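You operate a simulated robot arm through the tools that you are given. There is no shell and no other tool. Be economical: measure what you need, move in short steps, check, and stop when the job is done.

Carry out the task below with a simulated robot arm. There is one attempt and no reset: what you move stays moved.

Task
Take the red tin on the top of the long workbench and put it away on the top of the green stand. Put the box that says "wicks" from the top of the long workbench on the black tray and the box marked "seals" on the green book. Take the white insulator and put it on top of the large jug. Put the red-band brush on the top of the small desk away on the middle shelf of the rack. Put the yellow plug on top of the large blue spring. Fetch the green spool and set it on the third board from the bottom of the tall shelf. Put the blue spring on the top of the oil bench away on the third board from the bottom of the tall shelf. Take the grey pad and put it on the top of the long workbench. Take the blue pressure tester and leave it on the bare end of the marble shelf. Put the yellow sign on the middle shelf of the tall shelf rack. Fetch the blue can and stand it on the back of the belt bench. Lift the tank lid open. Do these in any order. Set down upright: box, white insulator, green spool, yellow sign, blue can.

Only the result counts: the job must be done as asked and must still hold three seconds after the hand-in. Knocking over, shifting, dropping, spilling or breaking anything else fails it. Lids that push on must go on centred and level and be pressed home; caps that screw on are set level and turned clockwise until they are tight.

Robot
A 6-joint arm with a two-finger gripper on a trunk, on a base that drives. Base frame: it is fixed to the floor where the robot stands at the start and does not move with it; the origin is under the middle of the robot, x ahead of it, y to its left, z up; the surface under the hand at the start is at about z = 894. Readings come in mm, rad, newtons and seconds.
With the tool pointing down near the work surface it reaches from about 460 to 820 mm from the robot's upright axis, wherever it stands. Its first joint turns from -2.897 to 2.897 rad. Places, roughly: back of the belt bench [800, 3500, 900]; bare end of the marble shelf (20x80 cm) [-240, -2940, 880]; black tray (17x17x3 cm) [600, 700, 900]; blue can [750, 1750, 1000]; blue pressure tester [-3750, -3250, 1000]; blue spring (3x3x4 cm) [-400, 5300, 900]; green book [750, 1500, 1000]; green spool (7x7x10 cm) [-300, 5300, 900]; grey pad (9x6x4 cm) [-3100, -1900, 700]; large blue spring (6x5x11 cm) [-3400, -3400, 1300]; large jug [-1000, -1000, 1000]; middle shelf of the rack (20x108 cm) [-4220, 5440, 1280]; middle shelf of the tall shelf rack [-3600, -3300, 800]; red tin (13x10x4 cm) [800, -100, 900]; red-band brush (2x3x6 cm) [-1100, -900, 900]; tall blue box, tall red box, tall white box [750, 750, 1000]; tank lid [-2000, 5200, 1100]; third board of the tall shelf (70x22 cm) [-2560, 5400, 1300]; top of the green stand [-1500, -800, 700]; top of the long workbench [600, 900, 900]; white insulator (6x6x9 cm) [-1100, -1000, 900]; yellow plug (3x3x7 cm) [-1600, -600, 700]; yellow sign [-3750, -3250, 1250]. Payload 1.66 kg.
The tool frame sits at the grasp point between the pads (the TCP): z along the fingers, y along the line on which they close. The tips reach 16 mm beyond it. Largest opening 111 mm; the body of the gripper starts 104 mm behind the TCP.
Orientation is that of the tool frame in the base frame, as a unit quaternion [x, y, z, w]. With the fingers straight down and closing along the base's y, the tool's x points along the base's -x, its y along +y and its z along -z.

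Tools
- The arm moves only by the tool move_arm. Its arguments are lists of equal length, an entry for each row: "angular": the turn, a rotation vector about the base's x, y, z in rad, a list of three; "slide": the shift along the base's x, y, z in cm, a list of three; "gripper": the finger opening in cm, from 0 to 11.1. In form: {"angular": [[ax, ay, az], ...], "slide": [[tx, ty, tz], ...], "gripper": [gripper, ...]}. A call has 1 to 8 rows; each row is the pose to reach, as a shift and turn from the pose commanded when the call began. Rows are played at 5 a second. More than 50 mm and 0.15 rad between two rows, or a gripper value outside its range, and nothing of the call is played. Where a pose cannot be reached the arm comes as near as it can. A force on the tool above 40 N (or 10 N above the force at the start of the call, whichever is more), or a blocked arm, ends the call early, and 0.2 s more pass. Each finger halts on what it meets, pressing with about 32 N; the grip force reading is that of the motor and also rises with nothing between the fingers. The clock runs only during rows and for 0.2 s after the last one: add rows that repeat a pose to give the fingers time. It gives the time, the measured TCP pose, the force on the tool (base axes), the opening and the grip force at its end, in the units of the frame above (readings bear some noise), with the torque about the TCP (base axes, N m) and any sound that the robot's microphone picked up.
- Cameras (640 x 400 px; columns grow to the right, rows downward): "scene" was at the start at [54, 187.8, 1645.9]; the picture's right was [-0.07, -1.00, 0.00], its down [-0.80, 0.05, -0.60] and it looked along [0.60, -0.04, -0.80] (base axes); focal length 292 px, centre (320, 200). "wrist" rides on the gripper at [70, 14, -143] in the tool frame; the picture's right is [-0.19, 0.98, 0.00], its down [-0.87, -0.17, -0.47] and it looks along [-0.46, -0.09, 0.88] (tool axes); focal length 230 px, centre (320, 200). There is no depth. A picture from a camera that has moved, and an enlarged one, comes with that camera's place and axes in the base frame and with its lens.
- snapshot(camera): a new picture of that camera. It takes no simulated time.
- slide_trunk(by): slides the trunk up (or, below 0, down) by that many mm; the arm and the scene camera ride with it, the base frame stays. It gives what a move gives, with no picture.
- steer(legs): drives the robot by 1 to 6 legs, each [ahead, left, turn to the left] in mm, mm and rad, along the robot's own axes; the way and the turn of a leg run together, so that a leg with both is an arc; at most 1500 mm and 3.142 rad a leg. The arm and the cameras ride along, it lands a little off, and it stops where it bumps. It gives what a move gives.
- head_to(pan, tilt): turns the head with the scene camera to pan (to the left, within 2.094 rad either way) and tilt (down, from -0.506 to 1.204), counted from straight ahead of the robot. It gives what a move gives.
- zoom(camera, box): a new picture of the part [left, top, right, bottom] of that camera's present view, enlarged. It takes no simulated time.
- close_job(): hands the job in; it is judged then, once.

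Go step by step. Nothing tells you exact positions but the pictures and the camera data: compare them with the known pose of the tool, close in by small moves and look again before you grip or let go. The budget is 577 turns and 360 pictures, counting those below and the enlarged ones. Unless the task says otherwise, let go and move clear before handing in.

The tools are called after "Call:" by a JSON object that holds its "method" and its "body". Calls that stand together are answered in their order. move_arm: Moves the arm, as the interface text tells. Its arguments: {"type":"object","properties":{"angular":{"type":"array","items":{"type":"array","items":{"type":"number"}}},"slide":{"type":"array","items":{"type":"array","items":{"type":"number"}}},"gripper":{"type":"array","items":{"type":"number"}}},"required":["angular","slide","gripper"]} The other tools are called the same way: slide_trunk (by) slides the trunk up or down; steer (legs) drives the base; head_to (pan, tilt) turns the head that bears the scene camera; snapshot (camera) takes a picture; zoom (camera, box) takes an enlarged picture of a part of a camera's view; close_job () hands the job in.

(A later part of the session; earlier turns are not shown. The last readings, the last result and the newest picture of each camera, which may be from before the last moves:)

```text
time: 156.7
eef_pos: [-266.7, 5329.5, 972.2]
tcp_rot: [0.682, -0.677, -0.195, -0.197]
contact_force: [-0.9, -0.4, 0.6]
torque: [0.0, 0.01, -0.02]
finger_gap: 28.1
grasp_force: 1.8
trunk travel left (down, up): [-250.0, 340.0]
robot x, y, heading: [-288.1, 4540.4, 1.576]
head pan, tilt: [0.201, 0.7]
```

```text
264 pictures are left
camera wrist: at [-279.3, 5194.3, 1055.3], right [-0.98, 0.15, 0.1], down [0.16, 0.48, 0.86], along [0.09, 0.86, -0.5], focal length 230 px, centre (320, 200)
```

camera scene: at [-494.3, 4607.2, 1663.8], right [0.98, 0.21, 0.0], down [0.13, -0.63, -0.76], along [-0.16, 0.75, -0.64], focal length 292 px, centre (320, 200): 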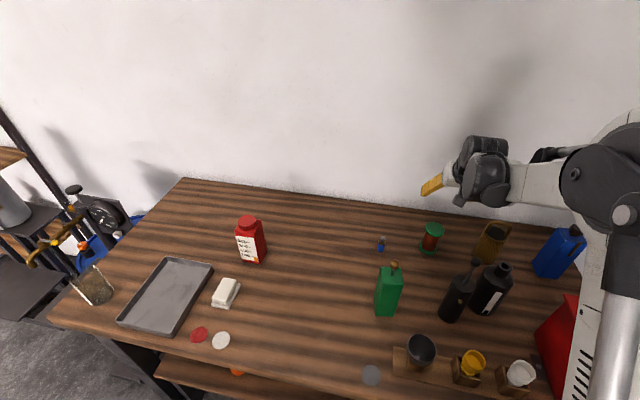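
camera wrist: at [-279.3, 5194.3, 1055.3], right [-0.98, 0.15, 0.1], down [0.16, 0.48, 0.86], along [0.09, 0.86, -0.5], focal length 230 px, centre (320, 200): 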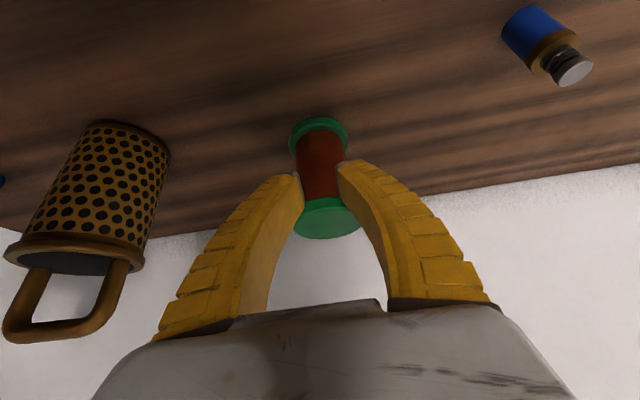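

The closing fingers have been pushing the spool forward slightly; its axis is now about y≈5364, top z≈971. Open wide, look again.

Call:
{"method": "move_arm", "body": {"angular": [[0, 0, 0], [0, 0, 0], [0, 0, 0], [0, 0, 0]], "slide": [[0, -1, 1], [0, -1, 1], [0, -1, 1], [0, -1, 1]], "gripper": [5, 8, 10, 10]}}

Call:
{"method": "zoom", "body": {"camera": "wrist", "box": [240, 90, 400, 250]}}

Call:
{"method": "zoom", "body": {"camera": "scene", "box": [400, 180, 480, 280]}}

```text
time: 157.7
eef_pos: [-267.8, 5318.5, 983.3]
tcp_rot: [0.682, -0.677, -0.195, -0.196]
contact_force: [0.2, 1.0, 0.4]
torque: [-0.03, -0.01, -0.01]
finger_gap: 100.5
grasp_force: 0.2
trunk travel left (down, up): [-250.0, 340.0]
robot x, y, heading: [-285.2, 4543.4, 1.579]
head pan, tilt: [0.201, 0.7]
```

```text
2.50 times, centred on (320, 170) of wrist
camera zoom: at [-280.8, 5183.4, 1065.8], right [-0.98, 0.15, 0.1], down [0.16, 0.48, 0.86], along [0.09, 0.86, -0.5], focal length 575 px, centre (320, 275)
```

zoom: 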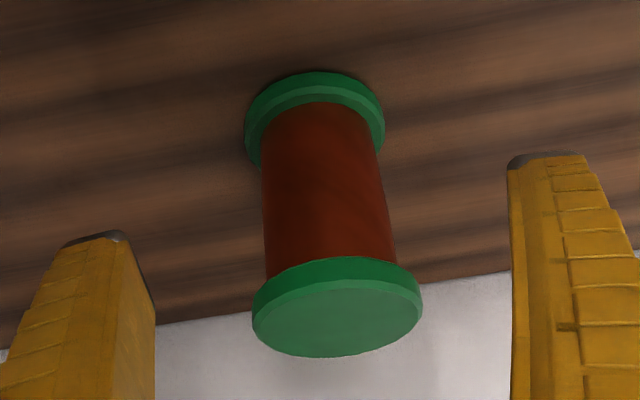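

```text
4.00 times, centred on (440, 230) of scene
camera zoom: at [-494.3, 4606.5, 1663.8], right [0.98, 0.21, 0.0], down [0.13, -0.63, -0.76], along [-0.16, 0.75, -0.64], focal length 1167 px, centre (-160, 80)
```

zoom: 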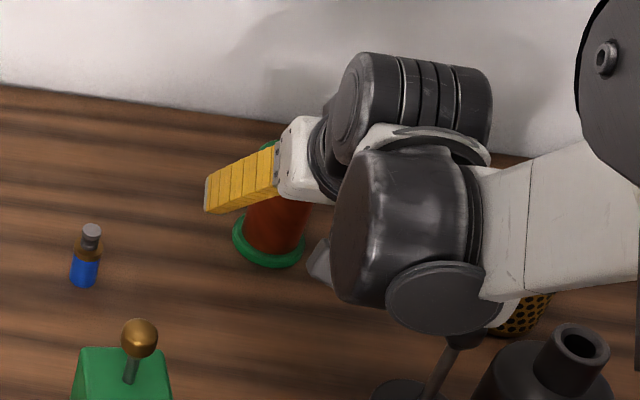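

The spool now stands at about [-267, 5366], top z≈980, diameter ~58. Move the pads fully around it, and check before closing.

Call:
{"method": "move_arm", "body": {"angular": [[0, 0, 0], [0, 0, 0], [0, 0, 0]], "slide": [[0, 2.4, 0], [0.1, 4.8, 0], [0.1, 4.8, -1.6]], "gripper": [10, 10, 10]}}

Call:
{"method": "zoom", "body": {"camera": "wrist", "box": [200, 80, 440, 300]}}

```text
time: 158.5
eef_pos: [-266.9, 5367.0, 966.1]
tcp_rot: [0.681, -0.678, -0.195, -0.197]
contact_force: [-0.3, -0.4, 0.1]
torque: [0.01, -0.01, -0.01]
finger_gap: 100.7
grasp_force: 0.5
trunk travel left (down, up): [-250.0, 340.0]
robot x, y, heading: [-284.4, 4541.2, 1.581]
head pan, tilt: [0.201, 0.7]
```

```text
1.82 times, centred on (320, 190) of wrist
camera zoom: at [-280.6, 5231.7, 1048.7], right [-0.98, 0.15, 0.1], down [0.16, 0.48, 0.86], along [0.09, 0.86, -0.5], focal length 418 px, centre (320, 218)
```

zoom: 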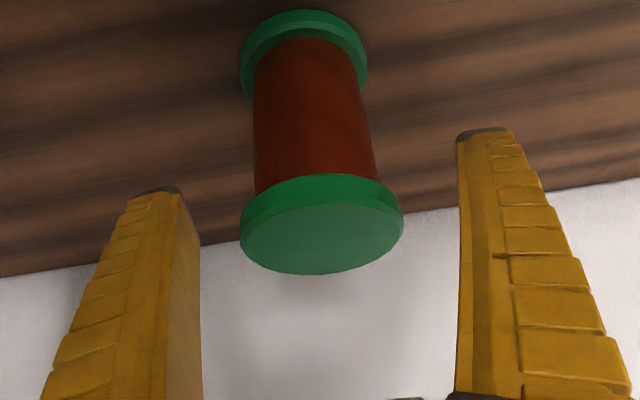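

The flange is now between the pads. Close.

Call:
{"method": "move_arm", "body": {"angular": [[0, 0, 0], [0, 0, 0], [0, 0, 0], [0, 0, 0]], "slide": [[0, 0, 0], [0, 0, 0], [0, 0, 0], [0, 0, 0]], "gripper": [8, 5, 4, 4]}}

Call:
{"method": "zoom", "body": {"camera": "wrist", "box": [200, 80, 440, 300]}}

```text
time: 159.5
eef_pos: [-268.9, 5366.8, 967.4]
tcp_rot: [0.682, -0.677, -0.195, -0.196]
contact_force: [-0.1, 0.1, 0.3]
torque: [-0.01, -0.01, -0.06]
finger_gap: 61.1
grasp_force: 32.5
trunk travel left (down, up): [-250.0, 340.0]
robot x, y, heading: [-282.7, 4541.4, 1.576]
head pan, tilt: [0.201, 0.7]
```

```text
1.82 times, centred on (320, 190) of wrist
camera zoom: at [-280.5, 5231.9, 1048.5], right [-0.98, 0.15, 0.1], down [0.16, 0.48, 0.86], along [0.09, 0.86, -0.5], focal length 418 px, centre (320, 218)
```

zoom: 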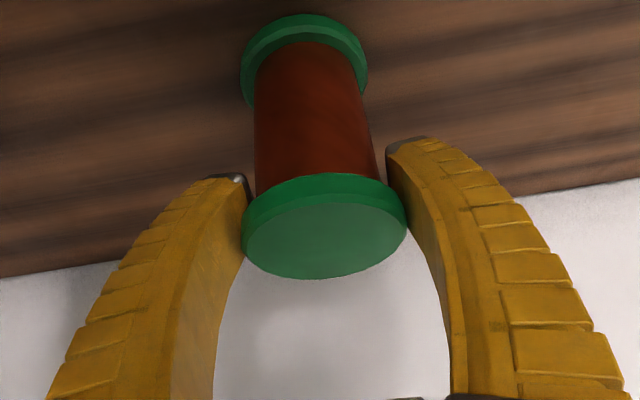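

Gripped (61 mm, 32 N). Lift.

Call:
{"method": "move_arm", "body": {"angular": [[0, 0, 0], [0, 0, 0], [0, 0, 0], [0, 0, 0], [0, 0, 0], [0, 0, 0]], "slide": [[0, 0, 3], [0, 0, 7], [0, 0, 11], [0, -2, 15], [0, -5, 19], [0, -8, 23]], "gripper": [4, 4, 4, 4, 4, 4]}}

Call:
{"method": "snapshot", "body": {"camera": "wrist"}}

Call:
{"method": "head_to", "body": {"pan": 1.3, "tilt": 0.6}}

Call:
{"method": "snapshot", "body": {"camera": "scene"}}

```text
time: 160.9
eef_pos: [-261.9, 5284.5, 1199.2]
tcp_rot: [0.682, -0.677, -0.195, -0.196]
contact_force: [0.6, -0.3, -5.6]
torque: [-0.04, 0.01, -0.01]
finger_gap: 61.5
grasp_force: 32.4
trunk travel left (down, up): [-250.0, 340.0]
robot x, y, heading: [-291.1, 4538.0, 1.573]
head pan, tilt: [0.201, 0.7]
```

```text
259 pictures are left
camera wrist: at [-275.3, 5150.2, 1281.5], right [-0.98, 0.15, 0.1], down [0.16, 0.48, 0.86], along [0.09, 0.86, -0.5], focal length 230 px, centre (320, 200)
```

wrist: 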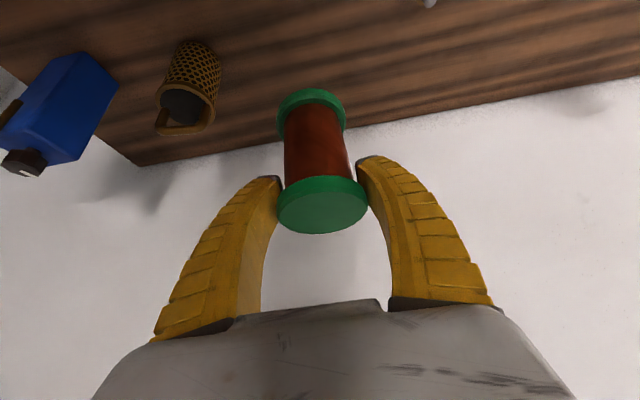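

```text
time: 162.3
eef_pos: [-261.7, 5286.5, 1197.1]
tcp_rot: [0.681, -0.678, -0.194, -0.196]
contact_force: [0.2, -0.1, -5.3]
torque: [-0.01, -0.01, 0.01]
finger_gap: 61.4
grasp_force: 32.2
trunk travel left (down, up): [-250.0, 340.0]
robot x, y, heading: [-290.5, 4543.1, 1.58]
head pan, tilt: [1.3, 0.6]
```

```text
258 pictures are left
camera scene: at [-562.1, 4547.3, 1672.5], right [0.26, 0.97, 0.0], down [0.55, -0.15, -0.82], along [-0.8, 0.21, -0.57], focal length 292 px, centre (320, 200)
```

scene: 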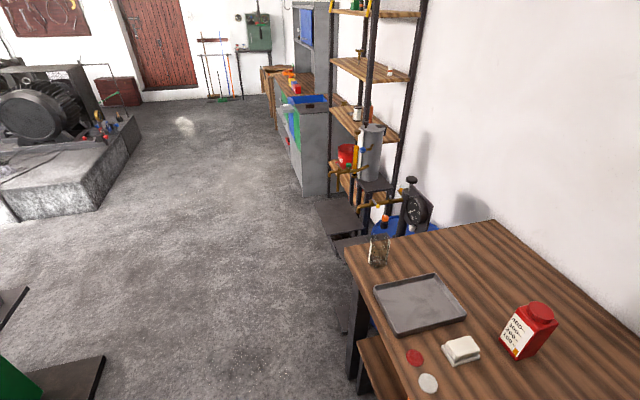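

Spool is held. Back off, strafe left to the tall shelf, raising the trunk.

Call:
{"method": "steer", "body": {"legs": [[-480, 0, 0], [0, 1500, 0], [0, 850, 0]]}}

Call:
{"method": "slide_trunk", "body": {"by": 200}}

Call:
{"method": "head_to", "body": {"pan": 0.1, "tilt": 0.45}}

Call:
{"method": "snapshot", "body": {"camera": "scene"}}

```text
time: 176.1
eef_pos: [-2611.8, 4662.7, 1198.6]
tcp_rot: [0.705, -0.654, -0.2, -0.19]
contact_force: [0.3, -0.1, -6.8]
torque: [0.03, -0.03, -0.01]
finger_gap: 58.9
grasp_force: 32.1
trunk travel left (down, up): [-250.0, 340.0]
robot x, y, heading: [-2588.2, 3917.9, 1.644]
head pan, tilt: [1.3, 0.6]
```

```text
time: 178.3
eef_pos: [-2611.4, 4663.3, 1396.3]
tcp_rot: [0.705, -0.653, -0.202, -0.189]
contact_force: [0.8, -0.2, -6.8]
torque: [-0.05, -0.01, 0.02]
finger_gap: 58.7
grasp_force: 31.5
trunk travel left (down, up): [-450.0, 140.0]
robot x, y, heading: [-2585.7, 3917.7, 1.647]
head pan, tilt: [1.3, 0.6]
```

```text
time: 179.7
eef_pos: [-2612.7, 4663.1, 1397.5]
tcp_rot: [0.705, -0.653, -0.201, -0.189]
contact_force: [-0.3, 0.1, -6.2]
torque: [-0.05, 0.04, -0.01]
finger_gap: 58.5
grasp_force: 31.8
trunk travel left (down, up): [-450.0, 140.0]
robot x, y, heading: [-2584.3, 3921.1, 1.644]
head pan, tilt: [0.099, 0.45]
```

```text
257 pictures are left
camera scene: at [-2790.0, 3977.5, 1886.0], right [0.98, 0.18, 0.0], down [0.08, -0.43, -0.9], along [-0.16, 0.89, -0.44], focal length 292 px, centre (320, 200)
```

scene: 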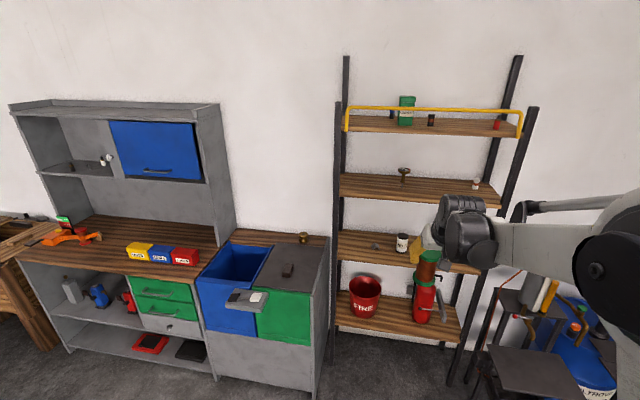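

Third board (z≈1300, front edge y≈5290) holds a brass item at x≈-2615 and a small white one at x≈-2280. I'll put the spool around x≈-2750, near the front. Straighten heading, approach, raise the trunk a bit.

Call:
{"method": "slide_trunk", "body": {"by": 60}}

Call:
{"method": "steer", "body": {"legs": [[0, 0, -0.07], [480, 186, 0]]}}

Call:
{"method": "head_to", "body": {"pan": -0.1, "tilt": 0.5}}

Call:
{"method": "snapshot", "body": {"camera": "scene"}}

Call:
{"method": "snapshot", "body": {"camera": "wrist"}}

```text
time: 180.7
eef_pos: [-2612.4, 4661.1, 1456.7]
tcp_rot: [0.705, -0.653, -0.201, -0.19]
contact_force: [0.0, 0.0, -6.8]
torque: [-0.01, 0.03, 0.01]
finger_gap: 58.4
grasp_force: 31.9
trunk travel left (down, up): [-510.0, 80.0]
robot x, y, heading: [-2587.7, 3919.8, 1.648]
head pan, tilt: [0.099, 0.45]
```

```text
time: 184.1
eef_pos: [-2744.8, 5122.9, 1457.6]
tcp_rot: [-0.679, 0.68, 0.195, 0.198]
contact_force: [-0.3, 0.4, -6.5]
torque: [-0.01, -0.03, 0.01]
finger_gap: 58.3
grasp_force: 32.7
trunk travel left (down, up): [-510.0, 80.0]
robot x, y, heading: [-2773.4, 4377.5, 1.57]
head pan, tilt: [0.099, 0.45]
```

```text
time: 184.8
eef_pos: [-2744.0, 5123.1, 1457.7]
tcp_rot: [0.68, -0.679, -0.194, -0.196]
contact_force: [-1.0, 0.2, -6.0]
torque: [-0.03, -0.02, 0.03]
finger_gap: 58.4
grasp_force: 32.2
trunk travel left (down, up): [-510.0, 80.0]
robot x, y, heading: [-2773.6, 4382.5, 1.573]
head pan, tilt: [-0.099, 0.499]
```

```text
256 pictures are left
camera scene: at [-2955.5, 4452.6, 1941.5], right [1.0, -0.1, 0.0], down [-0.05, -0.48, -0.88], along [0.09, 0.87, -0.48], focal length 292 px, centre (320, 200)
```

scene: 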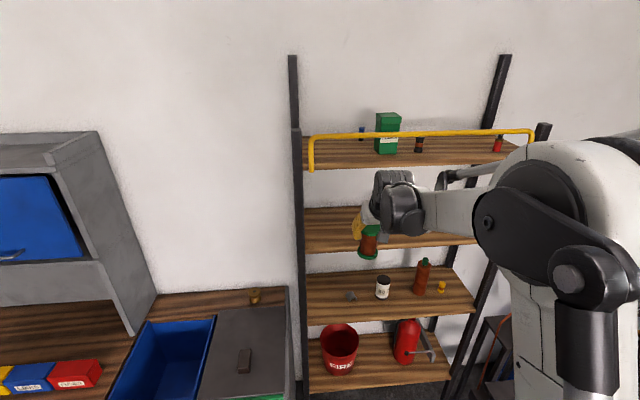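

```text
255 pictures are left
camera wrist: at [-2757.8, 4988.5, 1540.4], right [-0.98, 0.16, 0.1], down [0.16, 0.48, 0.86], along [0.09, 0.86, -0.5], focal length 230 px, centre (320, 200)
```

wrist: 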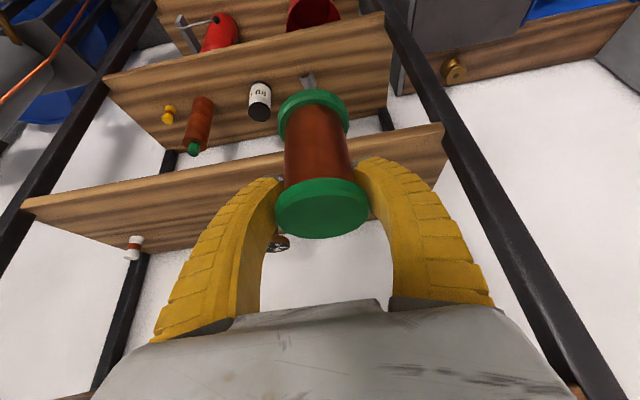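

Call:
{"method": "zoom", "body": {"camera": "scene", "box": [280, 180, 440, 280]}}

Call:
{"method": "zoom", "body": {"camera": "wrist", "box": [340, 90, 480, 200]}}

```text
4.00 times, centred on (360, 230) of scene
camera zoom: at [-2955.5, 4452.6, 1941.5], right [1.0, -0.1, 0.0], down [-0.05, -0.48, -0.88], along [0.09, 0.87, -0.48], focal length 1167 px, centre (160, 80)
```

zoom: 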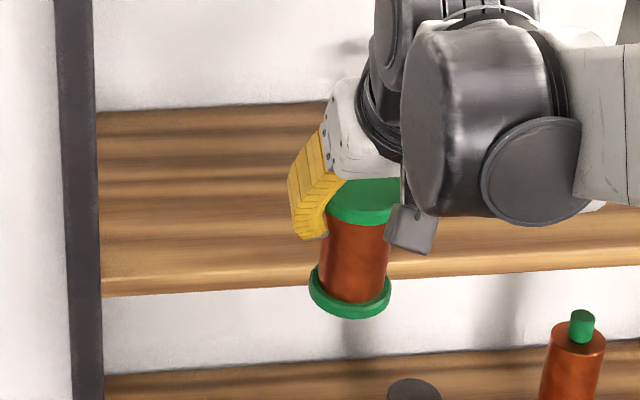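

```text
3.64 times, centred on (410, 145) of wrist
camera zoom: at [-2757.8, 4988.5, 1540.4], right [-0.98, 0.16, 0.1], down [0.16, 0.48, 0.86], along [0.09, 0.86, -0.5], focal length 837 px, centre (-7, 400)
```

zoom: 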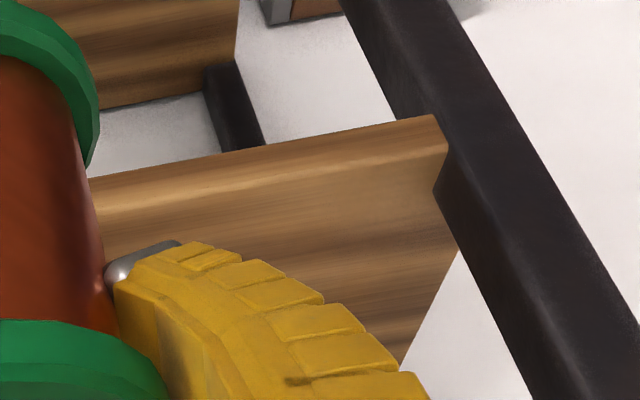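

Board surface ≈1308, front edge ≈5250, board above at ≈1605. Lower a little, then drive ahead 150.

Call:
{"method": "move_arm", "body": {"angular": [[0, 0, 0], [0, 0, 0]], "slide": [[0, 0, -2.5], [0, 0, -4.5]], "gripper": [4, 4]}}

Call:
{"method": "steer", "body": {"legs": [[140, 0, 0]]}}

Call:
{"method": "zoom", "body": {"camera": "scene", "box": [280, 100, 520, 280]}}

Call:
{"method": "snapshot", "body": {"camera": "wrist"}}

```text
time: 185.4
eef_pos: [-2744.3, 5124.0, 1412.5]
tcp_rot: [-0.679, 0.68, 0.193, 0.197]
contact_force: [0.0, -0.4, -6.8]
torque: [0.02, 0.03, -0.01]
finger_gap: 58.4
grasp_force: 32.1
trunk travel left (down, up): [-510.0, 80.0]
robot x, y, heading: [-2775.3, 4377.0, 1.57]
head pan, tilt: [-0.099, 0.499]
```

```text
time: 186.7
eef_pos: [-2744.3, 5259.4, 1412.0]
tcp_rot: [-0.679, 0.681, 0.193, 0.197]
contact_force: [0.4, -0.1, -7.1]
torque: [-0.04, 0.01, -0.03]
finger_gap: 58.2
grasp_force: 31.6
trunk travel left (down, up): [-510.0, 80.0]
robot x, y, heading: [-2773.0, 4514.2, 1.57]
head pan, tilt: [-0.099, 0.499]
```

```text
2.22 times, centred on (400, 190) of scene
camera zoom: at [-2955.2, 4588.9, 1941.5], right [0.99, -0.1, 0.0], down [-0.05, -0.48, -0.88], along [0.09, 0.87, -0.48], focal length 648 px, centre (142, 222)
```

zoom: 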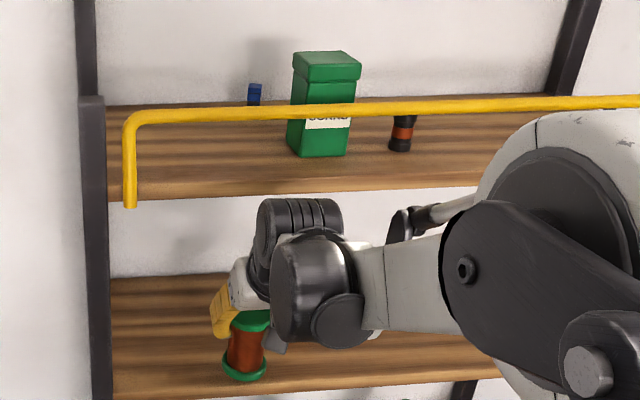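

```text
251 pictures are left
camera wrist: at [-2757.4, 5124.9, 1494.5], right [-0.98, 0.16, 0.1], down [0.17, 0.48, 0.86], along [0.1, 0.86, -0.5], focal length 230 px, centre (320, 200)
```

wrist: 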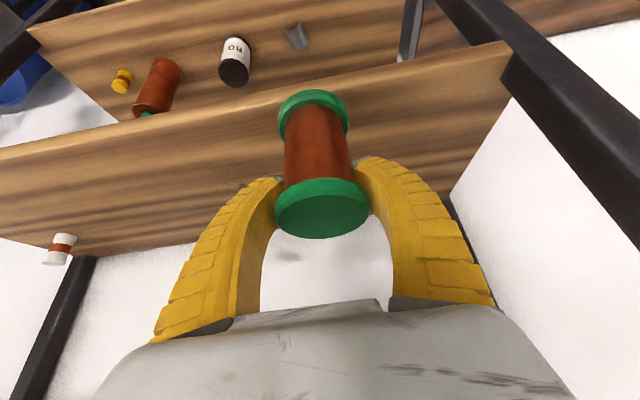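

Move the hand 48 mm deeper and then lower until it touches.

Call:
{"method": "move_arm", "body": {"angular": [[0, 0, 0], [0, 0, 0], [0, 0, 0], [0, 0, 0]], "slide": [[0, 2.4, 0], [0, 4.8, 0], [0, 4.8, -1], [0, 4.8, -2]], "gripper": [4, 4, 4, 4]}}

Call:
{"method": "zoom", "body": {"camera": "scene", "box": [280, 100, 520, 280]}}

Call:
{"method": "snapshot", "body": {"camera": "wrist"}}

```text
time: 187.7
eef_pos: [-2742.8, 5308.0, 1390.9]
tcp_rot: [-0.678, 0.681, 0.193, 0.197]
contact_force: [0.4, 0.5, -7.1]
torque: [-0.02, 0.01, 0.01]
finger_gap: 57.9
grasp_force: 31.9
trunk travel left (down, up): [-510.0, 80.0]
robot x, y, heading: [-2774.6, 4513.5, 1.568]
head pan, tilt: [-0.099, 0.499]
```

```text
2.22 times, centred on (400, 190) of scene
camera zoom: at [-2955.2, 4589.9, 1941.4], right [0.99, -0.1, 0.0], down [-0.05, -0.48, -0.88], along [0.09, 0.87, -0.48], focal length 648 px, centre (142, 222)
```

zoom: 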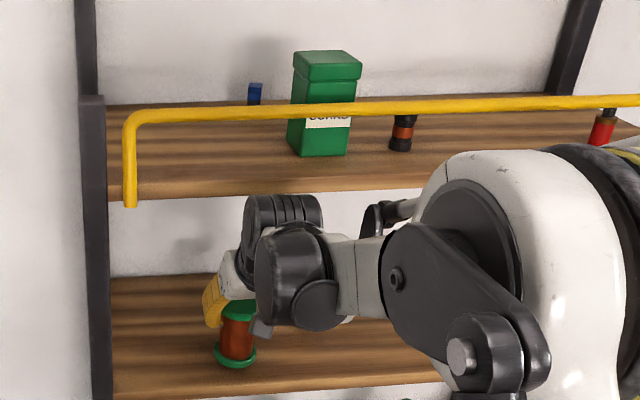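

```text
249 pictures are left
camera wrist: at [-2758.2, 5173.4, 1474.5], right [-0.98, 0.16, 0.1], down [0.17, 0.48, 0.86], along [0.1, 0.86, -0.5], focal length 230 px, centre (320, 200)
```

wrist: 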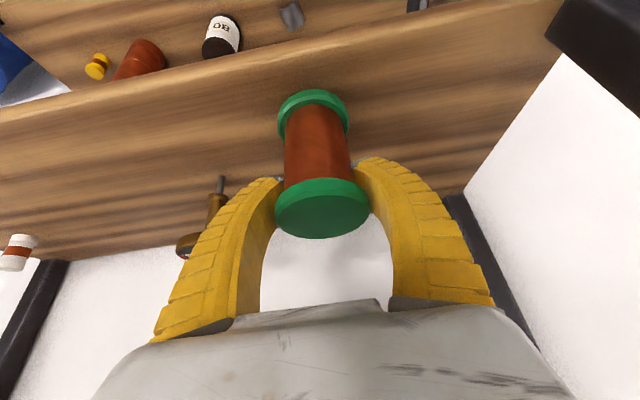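

Call:
{"method": "move_arm", "body": {"angular": [[0, 0, 0], [0, 0, 0], [0, 0, 0], [0, 0, 0], [0, 0, 0], [0, 0, 0]], "slide": [[0, 0, -0.3], [0, 0, -0.6], [0, 0, -0.9], [0, 0, -1.2], [0, 0, -1.5], [0, 0, -1.8]], "gripper": [4, 4, 4, 4, 4, 4]}}

```text
time: 189.1
eef_pos: [-2743.4, 5307.2, 1376.7]
tcp_rot: [-0.678, 0.681, 0.194, 0.198]
contact_force: [-0.7, 3.9, 18.6]
torque: [-0.29, 0.1, -0.02]
finger_gap: 57.4
grasp_force: 32.0
trunk travel left (down, up): [-510.0, 80.0]
robot x, y, heading: [-2771.5, 4518.7, 1.57]
head pan, tilt: [-0.099, 0.499]
```

Contact. Release and withdraw straight back.

Call:
{"method": "move_arm", "body": {"angular": [[0, 0, 0], [0, 0, 0], [0, 0, 0], [0, 0, 0]], "slide": [[0, 0, 0.2], [0, 0, 0.2], [0, 0, 0.2], [0, 0, 0.2]], "gripper": [6.2, 7, 8.5, 8.5]}}

Call:
{"method": "move_arm", "body": {"angular": [[0, 0, 0], [0, 0, 0], [0, 0, 0], [0, 0, 0]], "slide": [[0, -3, 0.3], [0, -7, 0.6], [0, -11, 1], [0, -14, 1]], "gripper": [8.5, 8.5, 8.5, 8.5]}}

Call:
{"method": "steer", "body": {"legs": [[-400, 0, 0]]}}

Call:
{"method": "snapshot", "body": {"camera": "scene"}}

```text
time: 190.1
eef_pos: [-2744.4, 5307.3, 1377.9]
tcp_rot: [-0.679, 0.681, 0.193, 0.197]
contact_force: [0.1, -0.1, 0.3]
torque: [0.03, -0.05, 0.0]
finger_gap: 86.2
grasp_force: 1.1
trunk travel left (down, up): [-510.0, 80.0]
robot x, y, heading: [-2774.2, 4512.5, 1.57]
head pan, tilt: [-0.099, 0.499]
```

```text
time: 191.1
eef_pos: [-2744.9, 5164.0, 1387.2]
tcp_rot: [-0.678, 0.681, 0.193, 0.198]
contact_force: [-0.9, -1.2, 1.1]
torque: [0.01, -0.06, 0.02]
finger_gap: 86.0
grasp_force: 0.3
trunk travel left (down, up): [-510.0, 80.0]
robot x, y, heading: [-2777.1, 4514.8, 1.568]
head pan, tilt: [-0.099, 0.499]
```

```text
time: 193.7
eef_pos: [-2743.9, 4751.1, 1387.3]
tcp_rot: [-0.678, 0.681, 0.194, 0.197]
contact_force: [-0.3, -1.0, 0.3]
torque: [0.03, -0.02, 0.02]
finger_gap: 86.2
grasp_force: 0.4
trunk travel left (down, up): [-510.0, 80.0]
robot x, y, heading: [-2777.3, 4098.2, 1.565]
head pan, tilt: [-0.099, 0.499]
```

```text
248 pictures are left
camera scene: at [-2956.7, 4174.2, 1941.6], right [0.99, -0.11, 0.0], down [-0.05, -0.48, -0.88], along [0.09, 0.87, -0.48], focal length 292 px, centre (320, 200)
```

scene: 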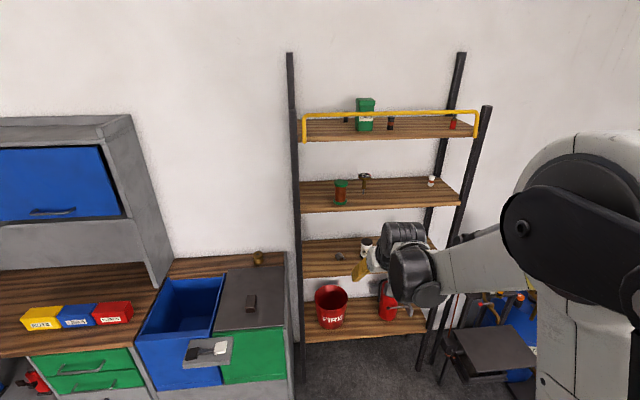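

The spool stands on the third board. Next I look at the tank near [-2000, 5200].

Call:
{"method": "steer", "body": {"legs": [[0, -780, 0]]}}

Call:
{"method": "head_to", "body": {"pan": 0.25, "tilt": 0.65}}

Call:
{"method": "snapshot", "body": {"camera": "scene"}}

```text
time: 197.8
eef_pos: [-1981.1, 4744.2, 1386.9]
tcp_rot: [-0.677, 0.683, 0.192, 0.197]
contact_force: [0.4, -0.6, -0.3]
torque: [0.06, -0.02, 0.01]
finger_gap: 86.4
grasp_force: 1.1
trunk travel left (down, up): [-510.0, 80.0]
robot x, y, heading: [-2019.5, 4091.3, 1.561]
head pan, tilt: [-0.099, 0.499]
```

```text
time: 198.6
eef_pos: [-1980.9, 4744.5, 1386.7]
tcp_rot: [-0.676, 0.683, 0.192, 0.198]
contact_force: [-0.5, -0.3, -1.1]
torque: [0.06, 0.03, -0.01]
finger_gap: 86.1
grasp_force: 0.8
trunk travel left (down, up): [-510.0, 80.0]
robot x, y, heading: [-2018.0, 4093.2, 1.562]
head pan, tilt: [0.25, 0.649]
```

```text
247 pictures are left
camera scene: at [-2226.7, 4162.9, 1928.2], right [0.97, 0.24, 0.0], down [0.14, -0.59, -0.8], along [-0.19, 0.77, -0.6], focal length 292 px, centre (320, 200)
```

scene: 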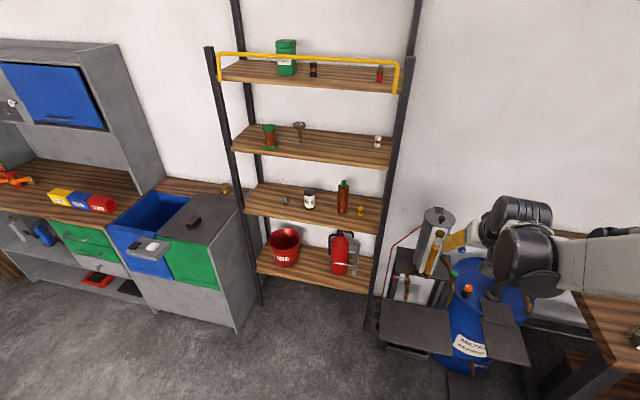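

Call:
{"method": "head_to", "body": {"pan": -0.1, "tilt": 0.7}}

Call:
{"method": "zoom", "body": {"camera": "scene", "box": [200, 130, 400, 380]}}

Call:
{"method": "snapshot", "body": {"camera": "wrist"}}

```text
time: 199.4
eef_pos: [-1980.8, 4744.0, 1386.4]
tcp_rot: [-0.676, 0.683, 0.193, 0.198]
contact_force: [0.7, -0.1, -0.4]
torque: [0.01, -0.01, -0.02]
finger_gap: 86.3
grasp_force: 1.5
trunk travel left (down, up): [-510.0, 80.0]
robot x, y, heading: [-2019.5, 4092.1, 1.561]
head pan, tilt: [-0.099, 0.7]
```

```text
1.60 times, centred on (300, 255) of scene
camera zoom: at [-2196.9, 4163.0, 1923.8], right [0.99, -0.11, 0.0], down [-0.07, -0.64, -0.77], along [0.08, 0.76, -0.64], focal length 467 px, centre (352, 112)
```

zoom: 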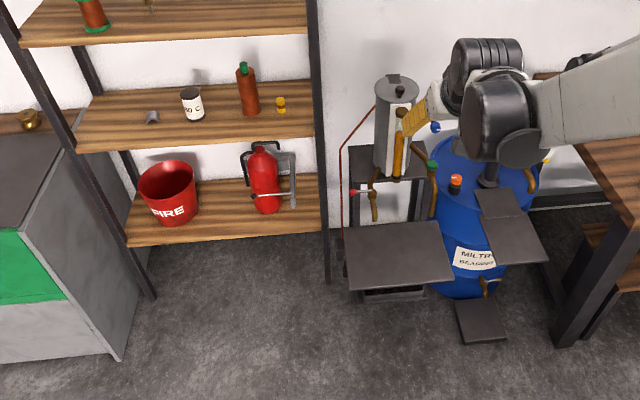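

```text
245 pictures are left
camera wrist: at [-1996.6, 4609.9, 1469.4], right [-0.98, 0.17, 0.1], down [0.17, 0.48, 0.86], along [0.1, 0.86, -0.5], focal length 230 px, centre (320, 200)
```

wrist: 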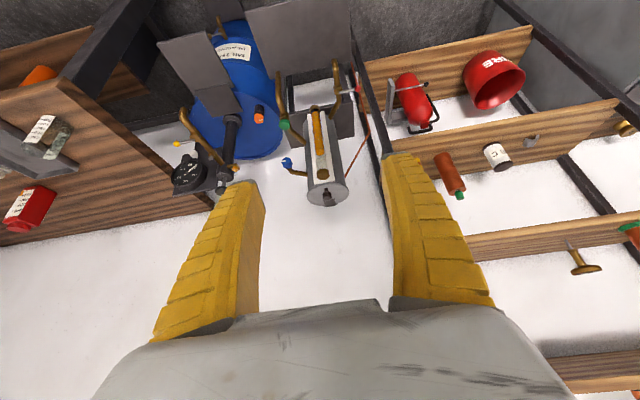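

Call:
{"method": "zoom", "body": {"camera": "wrist", "box": [270, 90, 390, 220]}}

Call:
{"method": "zoom", "body": {"camera": "scene", "box": [300, 165, 350, 250]}}

```text
3.08 times, centred on (330, 155) of wrist
camera zoom: at [-1996.6, 4609.9, 1469.4], right [-0.98, 0.17, 0.1], down [0.17, 0.48, 0.86], along [0.1, 0.86, -0.5], focal length 708 px, centre (289, 338)
```

zoom: 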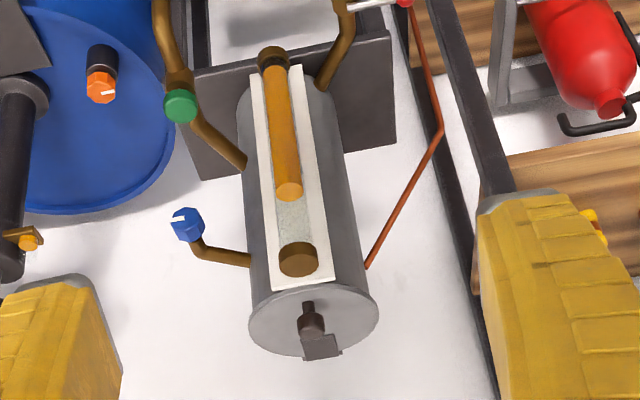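

```text
4.71 times, centred on (325, 208) of scene
camera zoom: at [-2196.9, 4163.0, 1923.8], right [0.99, -0.11, 0.0], down [-0.07, -0.64, -0.77], along [0.08, 0.76, -0.64], focal length 1373 px, centre (296, 165)
```

zoom: 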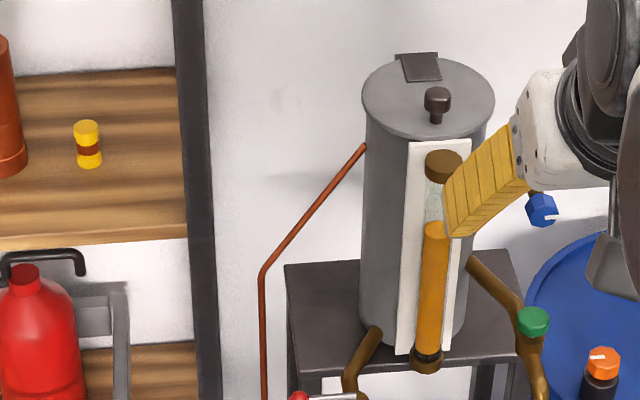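

The lid has a rear hinge (dark strap) and a dark knob at the front. Come closer with the trunk a bit lower for a better look.

Call:
{"method": "steer", "body": {"legs": [[300, -20, 0.01]]}}

Call:
{"method": "slide_trunk", "body": {"by": -130}}

Call:
{"method": "snapshot", "body": {"camera": "wrist"}}

Call:
{"method": "snapshot", "body": {"camera": "scene"}}

```text
time: 201.5
eef_pos: [-1967.7, 5048.3, 1385.6]
tcp_rot: [-0.679, 0.68, 0.194, 0.197]
contact_force: [0.5, -0.1, -0.8]
torque: [0.01, 0.02, 0.02]
finger_gap: 86.2
grasp_force: 1.1
trunk travel left (down, up): [-510.0, 80.0]
robot x, y, heading: [-1995.6, 4396.8, 1.565]
head pan, tilt: [-0.099, 0.7]
```

```text
time: 203.1
eef_pos: [-1967.6, 5046.6, 1256.2]
tcp_rot: [0.68, -0.679, -0.194, -0.197]
contact_force: [0.3, -0.5, -0.9]
torque: [-0.03, 0.0, 0.03]
finger_gap: 86.5
grasp_force: 0.4
trunk travel left (down, up): [-380.0, 210.0]
robot x, y, heading: [-1996.5, 4398.6, 1.573]
head pan, tilt: [-0.099, 0.7]
```

```text
242 pictures are left
camera wrist: at [-1981.1, 4913.0, 1339.6], right [-0.98, 0.16, 0.1], down [0.16, 0.48, 0.86], along [0.09, 0.86, -0.5], focal length 230 px, centre (320, 200)
```

wrist: 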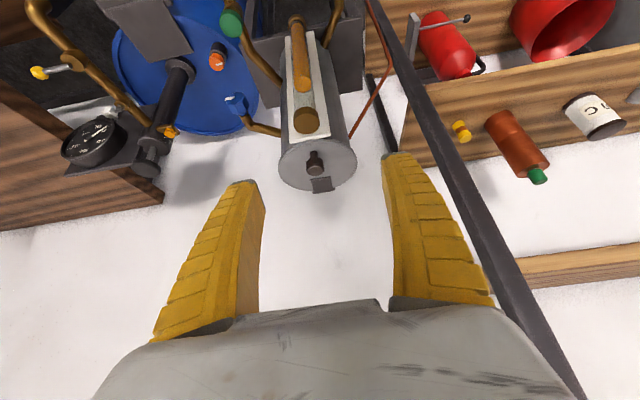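

```text
241 pictures are left
camera scene: at [-2176.4, 4464.0, 1794.0], right [1.0, -0.1, 0.0], down [-0.06, -0.64, -0.77], along [0.08, 0.76, -0.64], focal length 292 px, centre (320, 200)
```

scene: 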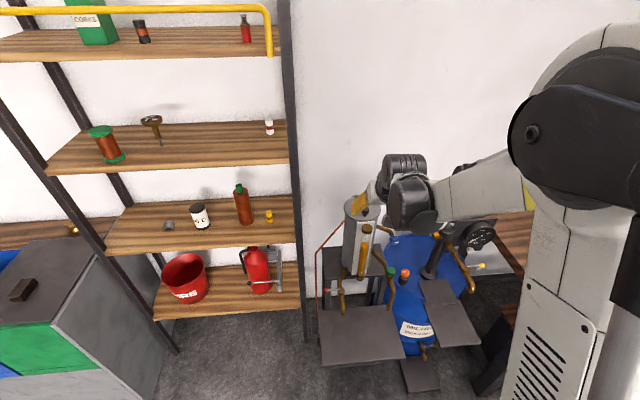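

Lid centre ≈[-1954, 5196, 1116], knob ≈[-1956, 5147, 1140], hinge at the back y≈5257. I'll grip the knob with the tilted tool and swing it up over an arc. First come closer with the base.

Call:
{"method": "steer", "body": {"legs": [[170, 0, 0]]}}

Call:
{"method": "move_arm", "body": {"angular": [[0, 0, 0], [0, 0, 0], [0, 0, 0]], "slide": [[0.5, -4, 0], [1, -8, 0], [1.1, -10, 0]], "gripper": [6, 6, 6]}}

Call:
{"method": "snapshot", "body": {"camera": "wrist"}}

Call:
{"method": "zoom", "body": {"camera": "scene", "box": [280, 180, 480, 330]}}

```text
time: 204.5
eef_pos: [-1965.4, 5211.6, 1257.2]
tcp_rot: [-0.678, 0.681, 0.193, 0.197]
contact_force: [0.0, 0.6, -0.1]
torque: [-0.08, -0.02, 0.0]
finger_gap: 86.1
grasp_force: 1.2
trunk travel left (down, up): [-380.0, 210.0]
robot x, y, heading: [-1994.3, 4563.1, 1.57]
head pan, tilt: [-0.099, 0.7]
```

```text
time: 205.3
eef_pos: [-1952.6, 5110.4, 1256.6]
tcp_rot: [-0.679, 0.681, 0.193, 0.197]
contact_force: [-0.4, -0.5, 0.8]
torque: [-0.01, 0.01, -0.03]
finger_gap: 62.2
grasp_force: 0.9
trunk travel left (down, up): [-380.0, 210.0]
robot x, y, heading: [-1994.2, 4559.9, 1.567]
head pan, tilt: [-0.099, 0.7]
```

```text
240 pictures are left
camera wrist: at [-1967.8, 4975.8, 1339.1], right [-0.98, 0.16, 0.1], down [0.17, 0.48, 0.86], along [0.1, 0.86, -0.5], focal length 230 px, centre (320, 200)
```

wrist: 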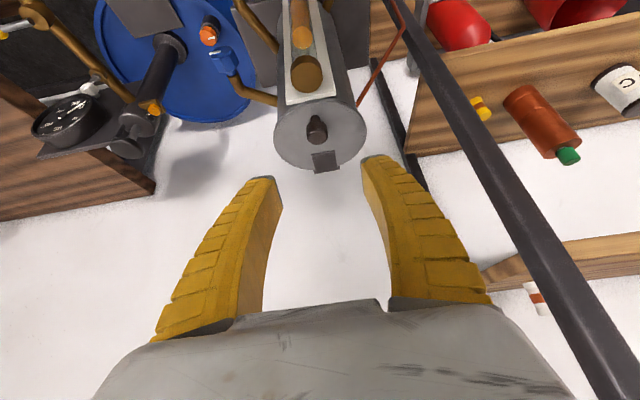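

```text
2.67 times, centred on (380, 255) of scene
camera zoom: at [-2176.0, 4627.0, 1793.9], right [0.99, -0.1, 0.0], down [-0.07, -0.64, -0.77], along [0.08, 0.76, -0.64], focal length 778 px, centre (160, 53)
```

zoom: 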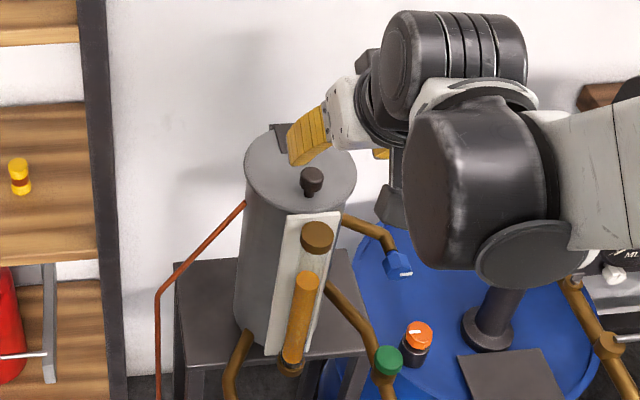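

Refined: knob head ≈[-1952, 5173, 1128], lid surface ≈1106, hinge ≈[·, 5275, 1108]. Descend over the knob.

Call:
{"method": "move_arm", "body": {"angular": [[0, 0, 0], [0, 0, 0], [0, 0, 0], [0, 0, 0]], "slide": [[0, 3.2, -1], [0, 6.3, -3], [0, 6.3, -7], [0, 6.3, -10.3]], "gripper": [6, 6, 6, 6]}}

Call:
{"method": "zoom", "body": {"camera": "wrist", "box": [200, 80, 440, 300]}}

Call:
{"method": "zoom", "body": {"camera": "scene", "box": [300, 180, 460, 300]}}

```text
time: 206.3
eef_pos: [-1953.9, 5174.8, 1153.9]
tcp_rot: [-0.679, 0.681, 0.193, 0.196]
contact_force: [-0.1, 0.0, 0.7]
torque: [-0.01, -0.03, 0.0]
finger_gap: 62.0
grasp_force: 1.5
trunk travel left (down, up): [-380.0, 210.0]
robot x, y, heading: [-1995.4, 4558.6, 1.57]
head pan, tilt: [-0.099, 0.7]
```

```text
1.82 times, centred on (320, 190) of wrist
camera zoom: at [-1968.6, 5040.6, 1236.5], right [-0.98, 0.16, 0.1], down [0.17, 0.48, 0.86], along [0.09, 0.86, -0.5], focal length 418 px, centre (320, 218)
```

zoom: 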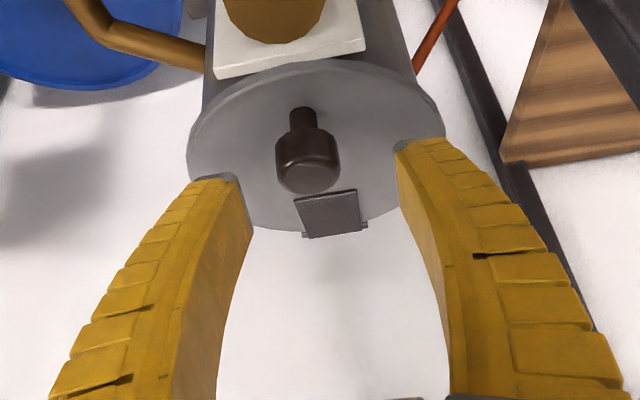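

```text
3.33 times, centred on (380, 240) of scene
camera zoom: at [-2176.3, 4629.2, 1793.8], right [0.99, -0.1, 0.0], down [-0.07, -0.64, -0.76], along [0.08, 0.76, -0.64], focal length 973 px, centre (120, 67)
```

zoom: 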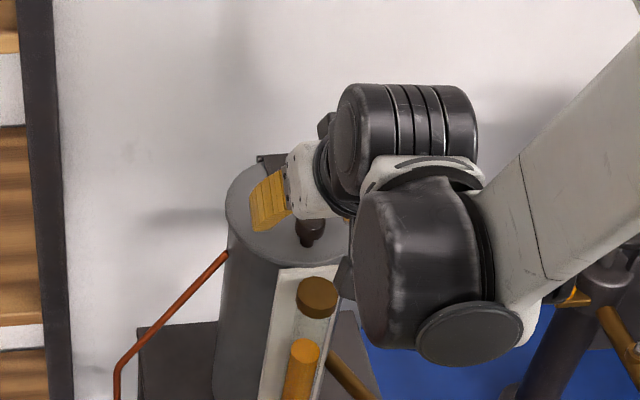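

Call:
{"method": "move_arm", "body": {"angular": [[0, 0, 0], [0, 0, 0], [0, 0, 0], [0, 0, 0], [0, 0, 0], [0, 0, 0]], "slide": [[0.3, 0.2, -1], [0.3, 0.2, -2], [0.3, 0.2, -2], [0.3, 0.2, -2], [0.3, 0.2, -2], [0.3, 0.2, -2]], "gripper": [6, 6, 4, 1.5, 1, 1]}}

Call:
{"method": "zoom", "body": {"camera": "wrist", "box": [200, 80, 440, 300]}}

```text
time: 207.7
eef_pos: [-1951.3, 5175.5, 1134.1]
tcp_rot: [-0.679, 0.68, 0.193, 0.197]
contact_force: [2.7, 1.8, -1.9]
torque: [-0.08, -0.01, -0.03]
finger_gap: 18.3
grasp_force: 33.6
trunk travel left (down, up): [-380.0, 210.0]
robot x, y, heading: [-1995.3, 4564.1, 1.57]
head pan, tilt: [-0.099, 0.7]
```

```text
1.82 times, centred on (320, 190) of wrist
camera zoom: at [-1965.8, 5041.0, 1216.5], right [-0.98, 0.16, 0.1], down [0.17, 0.48, 0.86], along [0.09, 0.86, -0.5], focal length 418 px, centre (320, 218)
```

zoom: 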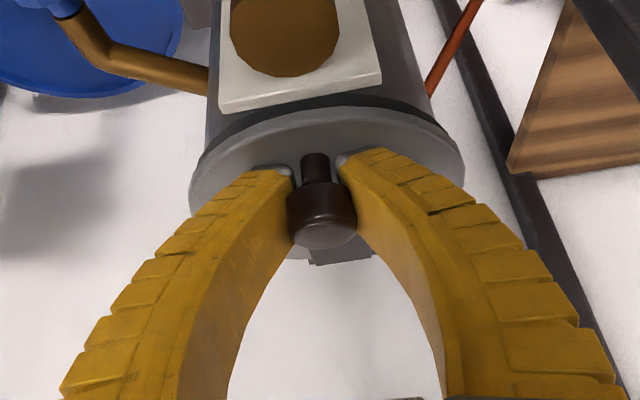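

Knob gripped. Swing it along the arc up to ~40°, reducing the tool tilt.

Call:
{"method": "move_arm", "body": {"angular": [[-0.05, 0, 0], [-0.1, 0, 0], [-0.15, 0, 0], [-0.2, 0, 0], [-0.3, 0, 0], [-0.4, 0, 0]], "slide": [[0, 0.3, 0.88], [0, 0.66, 1.72], [0, 1.1, 2.53], [0, 1.6, 3.3], [0, 2.81, 4.69], [0, 4.24, 5.85]], "gripper": [1, 1, 1, 1, 1, 1]}}

Call:
{"method": "snapshot", "body": {"camera": "wrist"}}

Call:
{"method": "zoom", "body": {"camera": "scene", "box": [300, 140, 460, 300]}}

```text
time: 209.1
eef_pos: [-1950.7, 5219.8, 1191.0]
tcp_rot: [-0.704, 0.706, 0.055, 0.058]
contact_force: [2.3, 5.6, -13.6]
torque: [-0.36, 0.12, -0.03]
finger_gap: 15.8
grasp_force: 33.7
trunk travel left (down, up): [-380.0, 210.0]
robot x, y, heading: [-1994.7, 4560.2, 1.567]
head pan, tilt: [-0.099, 0.7]
```

```text
235 pictures are left
camera wrist: at [-1965.6, 5127.9, 1319.8], right [-0.98, 0.19, 0.02], down [0.17, 0.78, 0.6], along [0.1, 0.6, -0.8], focal length 230 px, centre (320, 200)
```

wrist: 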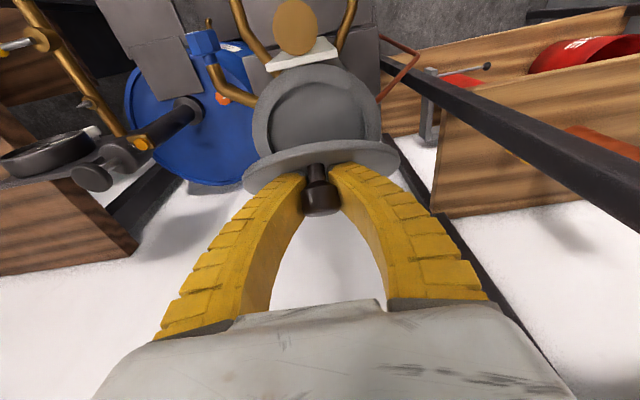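

```text
2.50 times, centred on (380, 220) of scene
camera zoom: at [-2175.6, 4630.4, 1793.8], right [0.99, -0.1, 0.0], down [-0.07, -0.64, -0.76], along [0.08, 0.76, -0.65], focal length 729 px, centre (170, 150)
```

zoom: 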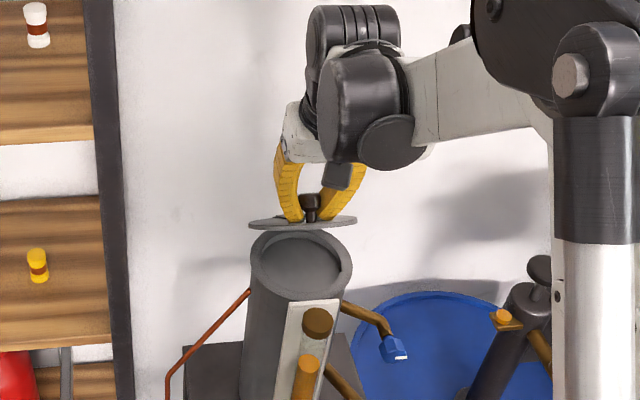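

It opens nicely. Continue the arc to past vertical.

Call:
{"method": "move_arm", "body": {"angular": [[-0.1, 0, 0], [-0.2, 0, 0], [-0.31, 0, 0], [-0.42, 0, 0]], "slide": [[0, 1.6, 0.9], [0, 3.34, 1.5], [0, 5.16, 1.79], [0, 7.0, 1.76]], "gripper": [1, 1, 1, 1]}}

Call:
{"method": "snapshot", "body": {"camera": "wrist"}}

Call:
{"method": "zoom", "body": {"camera": "scene", "box": [300, 140, 460, 300]}}

```text
time: 210.1
eef_pos: [-1951.5, 5291.7, 1207.3]
tcp_rot: [0.702, -0.701, 0.094, 0.091]
contact_force: [2.6, 0.6, -2.5]
torque: [-0.04, 0.02, -0.04]
finger_gap: 14.8
grasp_force: 3.1
trunk travel left (down, up): [-380.0, 210.0]
robot x, y, heading: [-1994.1, 4560.3, 1.571]
head pan, tilt: [-0.099, 0.7]
```

```text
233 pictures are left
camera wrist: at [-1965.8, 5261.9, 1361.9], right [-0.98, 0.18, -0.05], down [0.17, 0.96, 0.23], along [0.09, 0.22, -0.97], focal length 230 px, centre (320, 200)
```

wrist: 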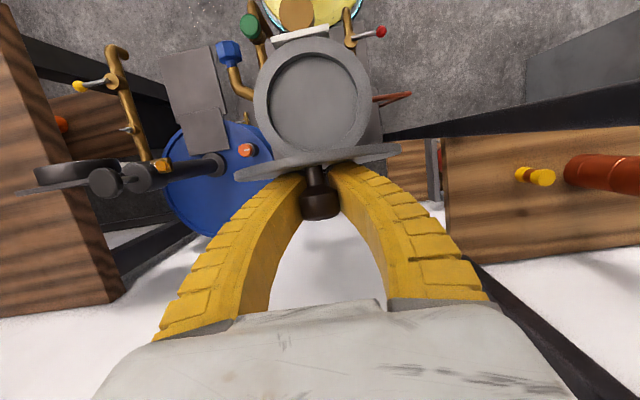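

```text
2.50 times, centred on (380, 220) of scene
camera zoom: at [-2175.6, 4630.4, 1793.8], right [0.99, -0.1, 0.0], down [-0.07, -0.64, -0.76], along [0.08, 0.76, -0.65], focal length 729 px, centre (170, 150)
```

zoom: 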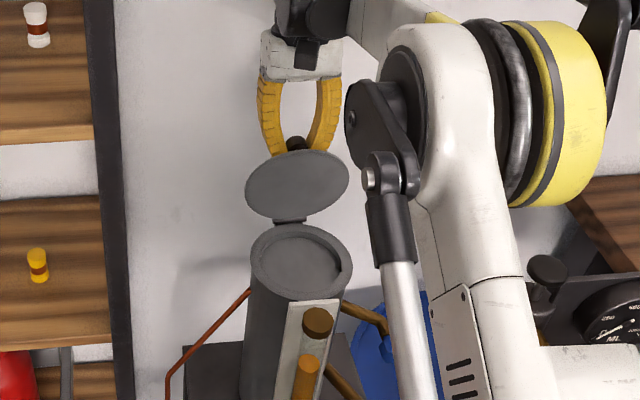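

Call:
{"method": "move_arm", "body": {"angular": [[-0.1, 0, 0], [-0.2, 0, 0], [-0.28, 0, 0]], "slide": [[0, 1.81, -0.35], [0, 3.53, -1.0], [0, 5.1, -1.95]], "gripper": [0.3, 0.3, 0.3]}}

Call:
{"method": "snapshot", "body": {"camera": "wrist"}}

Call:
{"method": "zoom", "body": {"camera": "scene", "box": [300, 140, 460, 300]}}

```text
time: 210.9
eef_pos: [-1951.0, 5299.7, 1193.7]
tcp_rot: [0.691, -0.689, 0.158, 0.152]
contact_force: [0.2, 9.9, 22.5]
torque: [0.51, 0.5, 0.5]
finger_gap: 6.6
grasp_force: 29.9
out of reach, approached as far as the arm can: row 2, 3
trunk travel left (down, up): [-380.0, 210.0]
robot x, y, heading: [-1995.6, 4557.8, 1.573]
head pan, tilt: [-0.099, 0.7]
```

```text
231 pictures are left
camera wrist: at [-1965.4, 5298.0, 1351.1], right [-0.98, 0.17, -0.09], down [0.16, 0.98, 0.06], along [0.1, 0.04, -0.99], focal length 230 px, centre (320, 200)
```

wrist: 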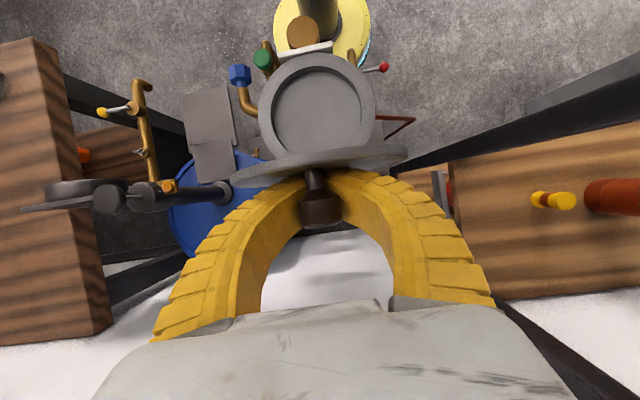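

```text
2.50 times, centred on (380, 220) of scene
camera zoom: at [-2176.3, 4627.4, 1794.4], right [0.99, -0.1, 0.0], down [-0.07, -0.64, -0.77], along [0.08, 0.76, -0.64], focal length 729 px, centre (170, 150)
```

zoom: 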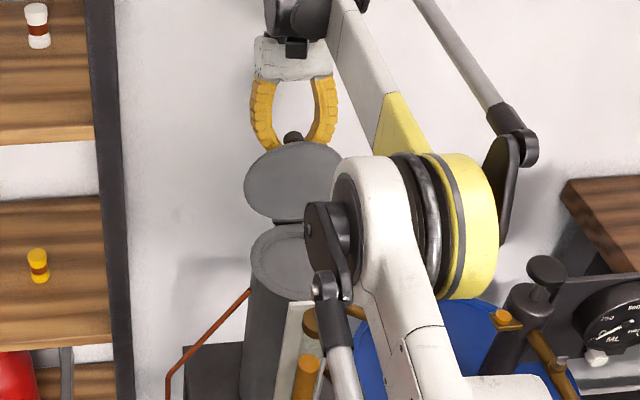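

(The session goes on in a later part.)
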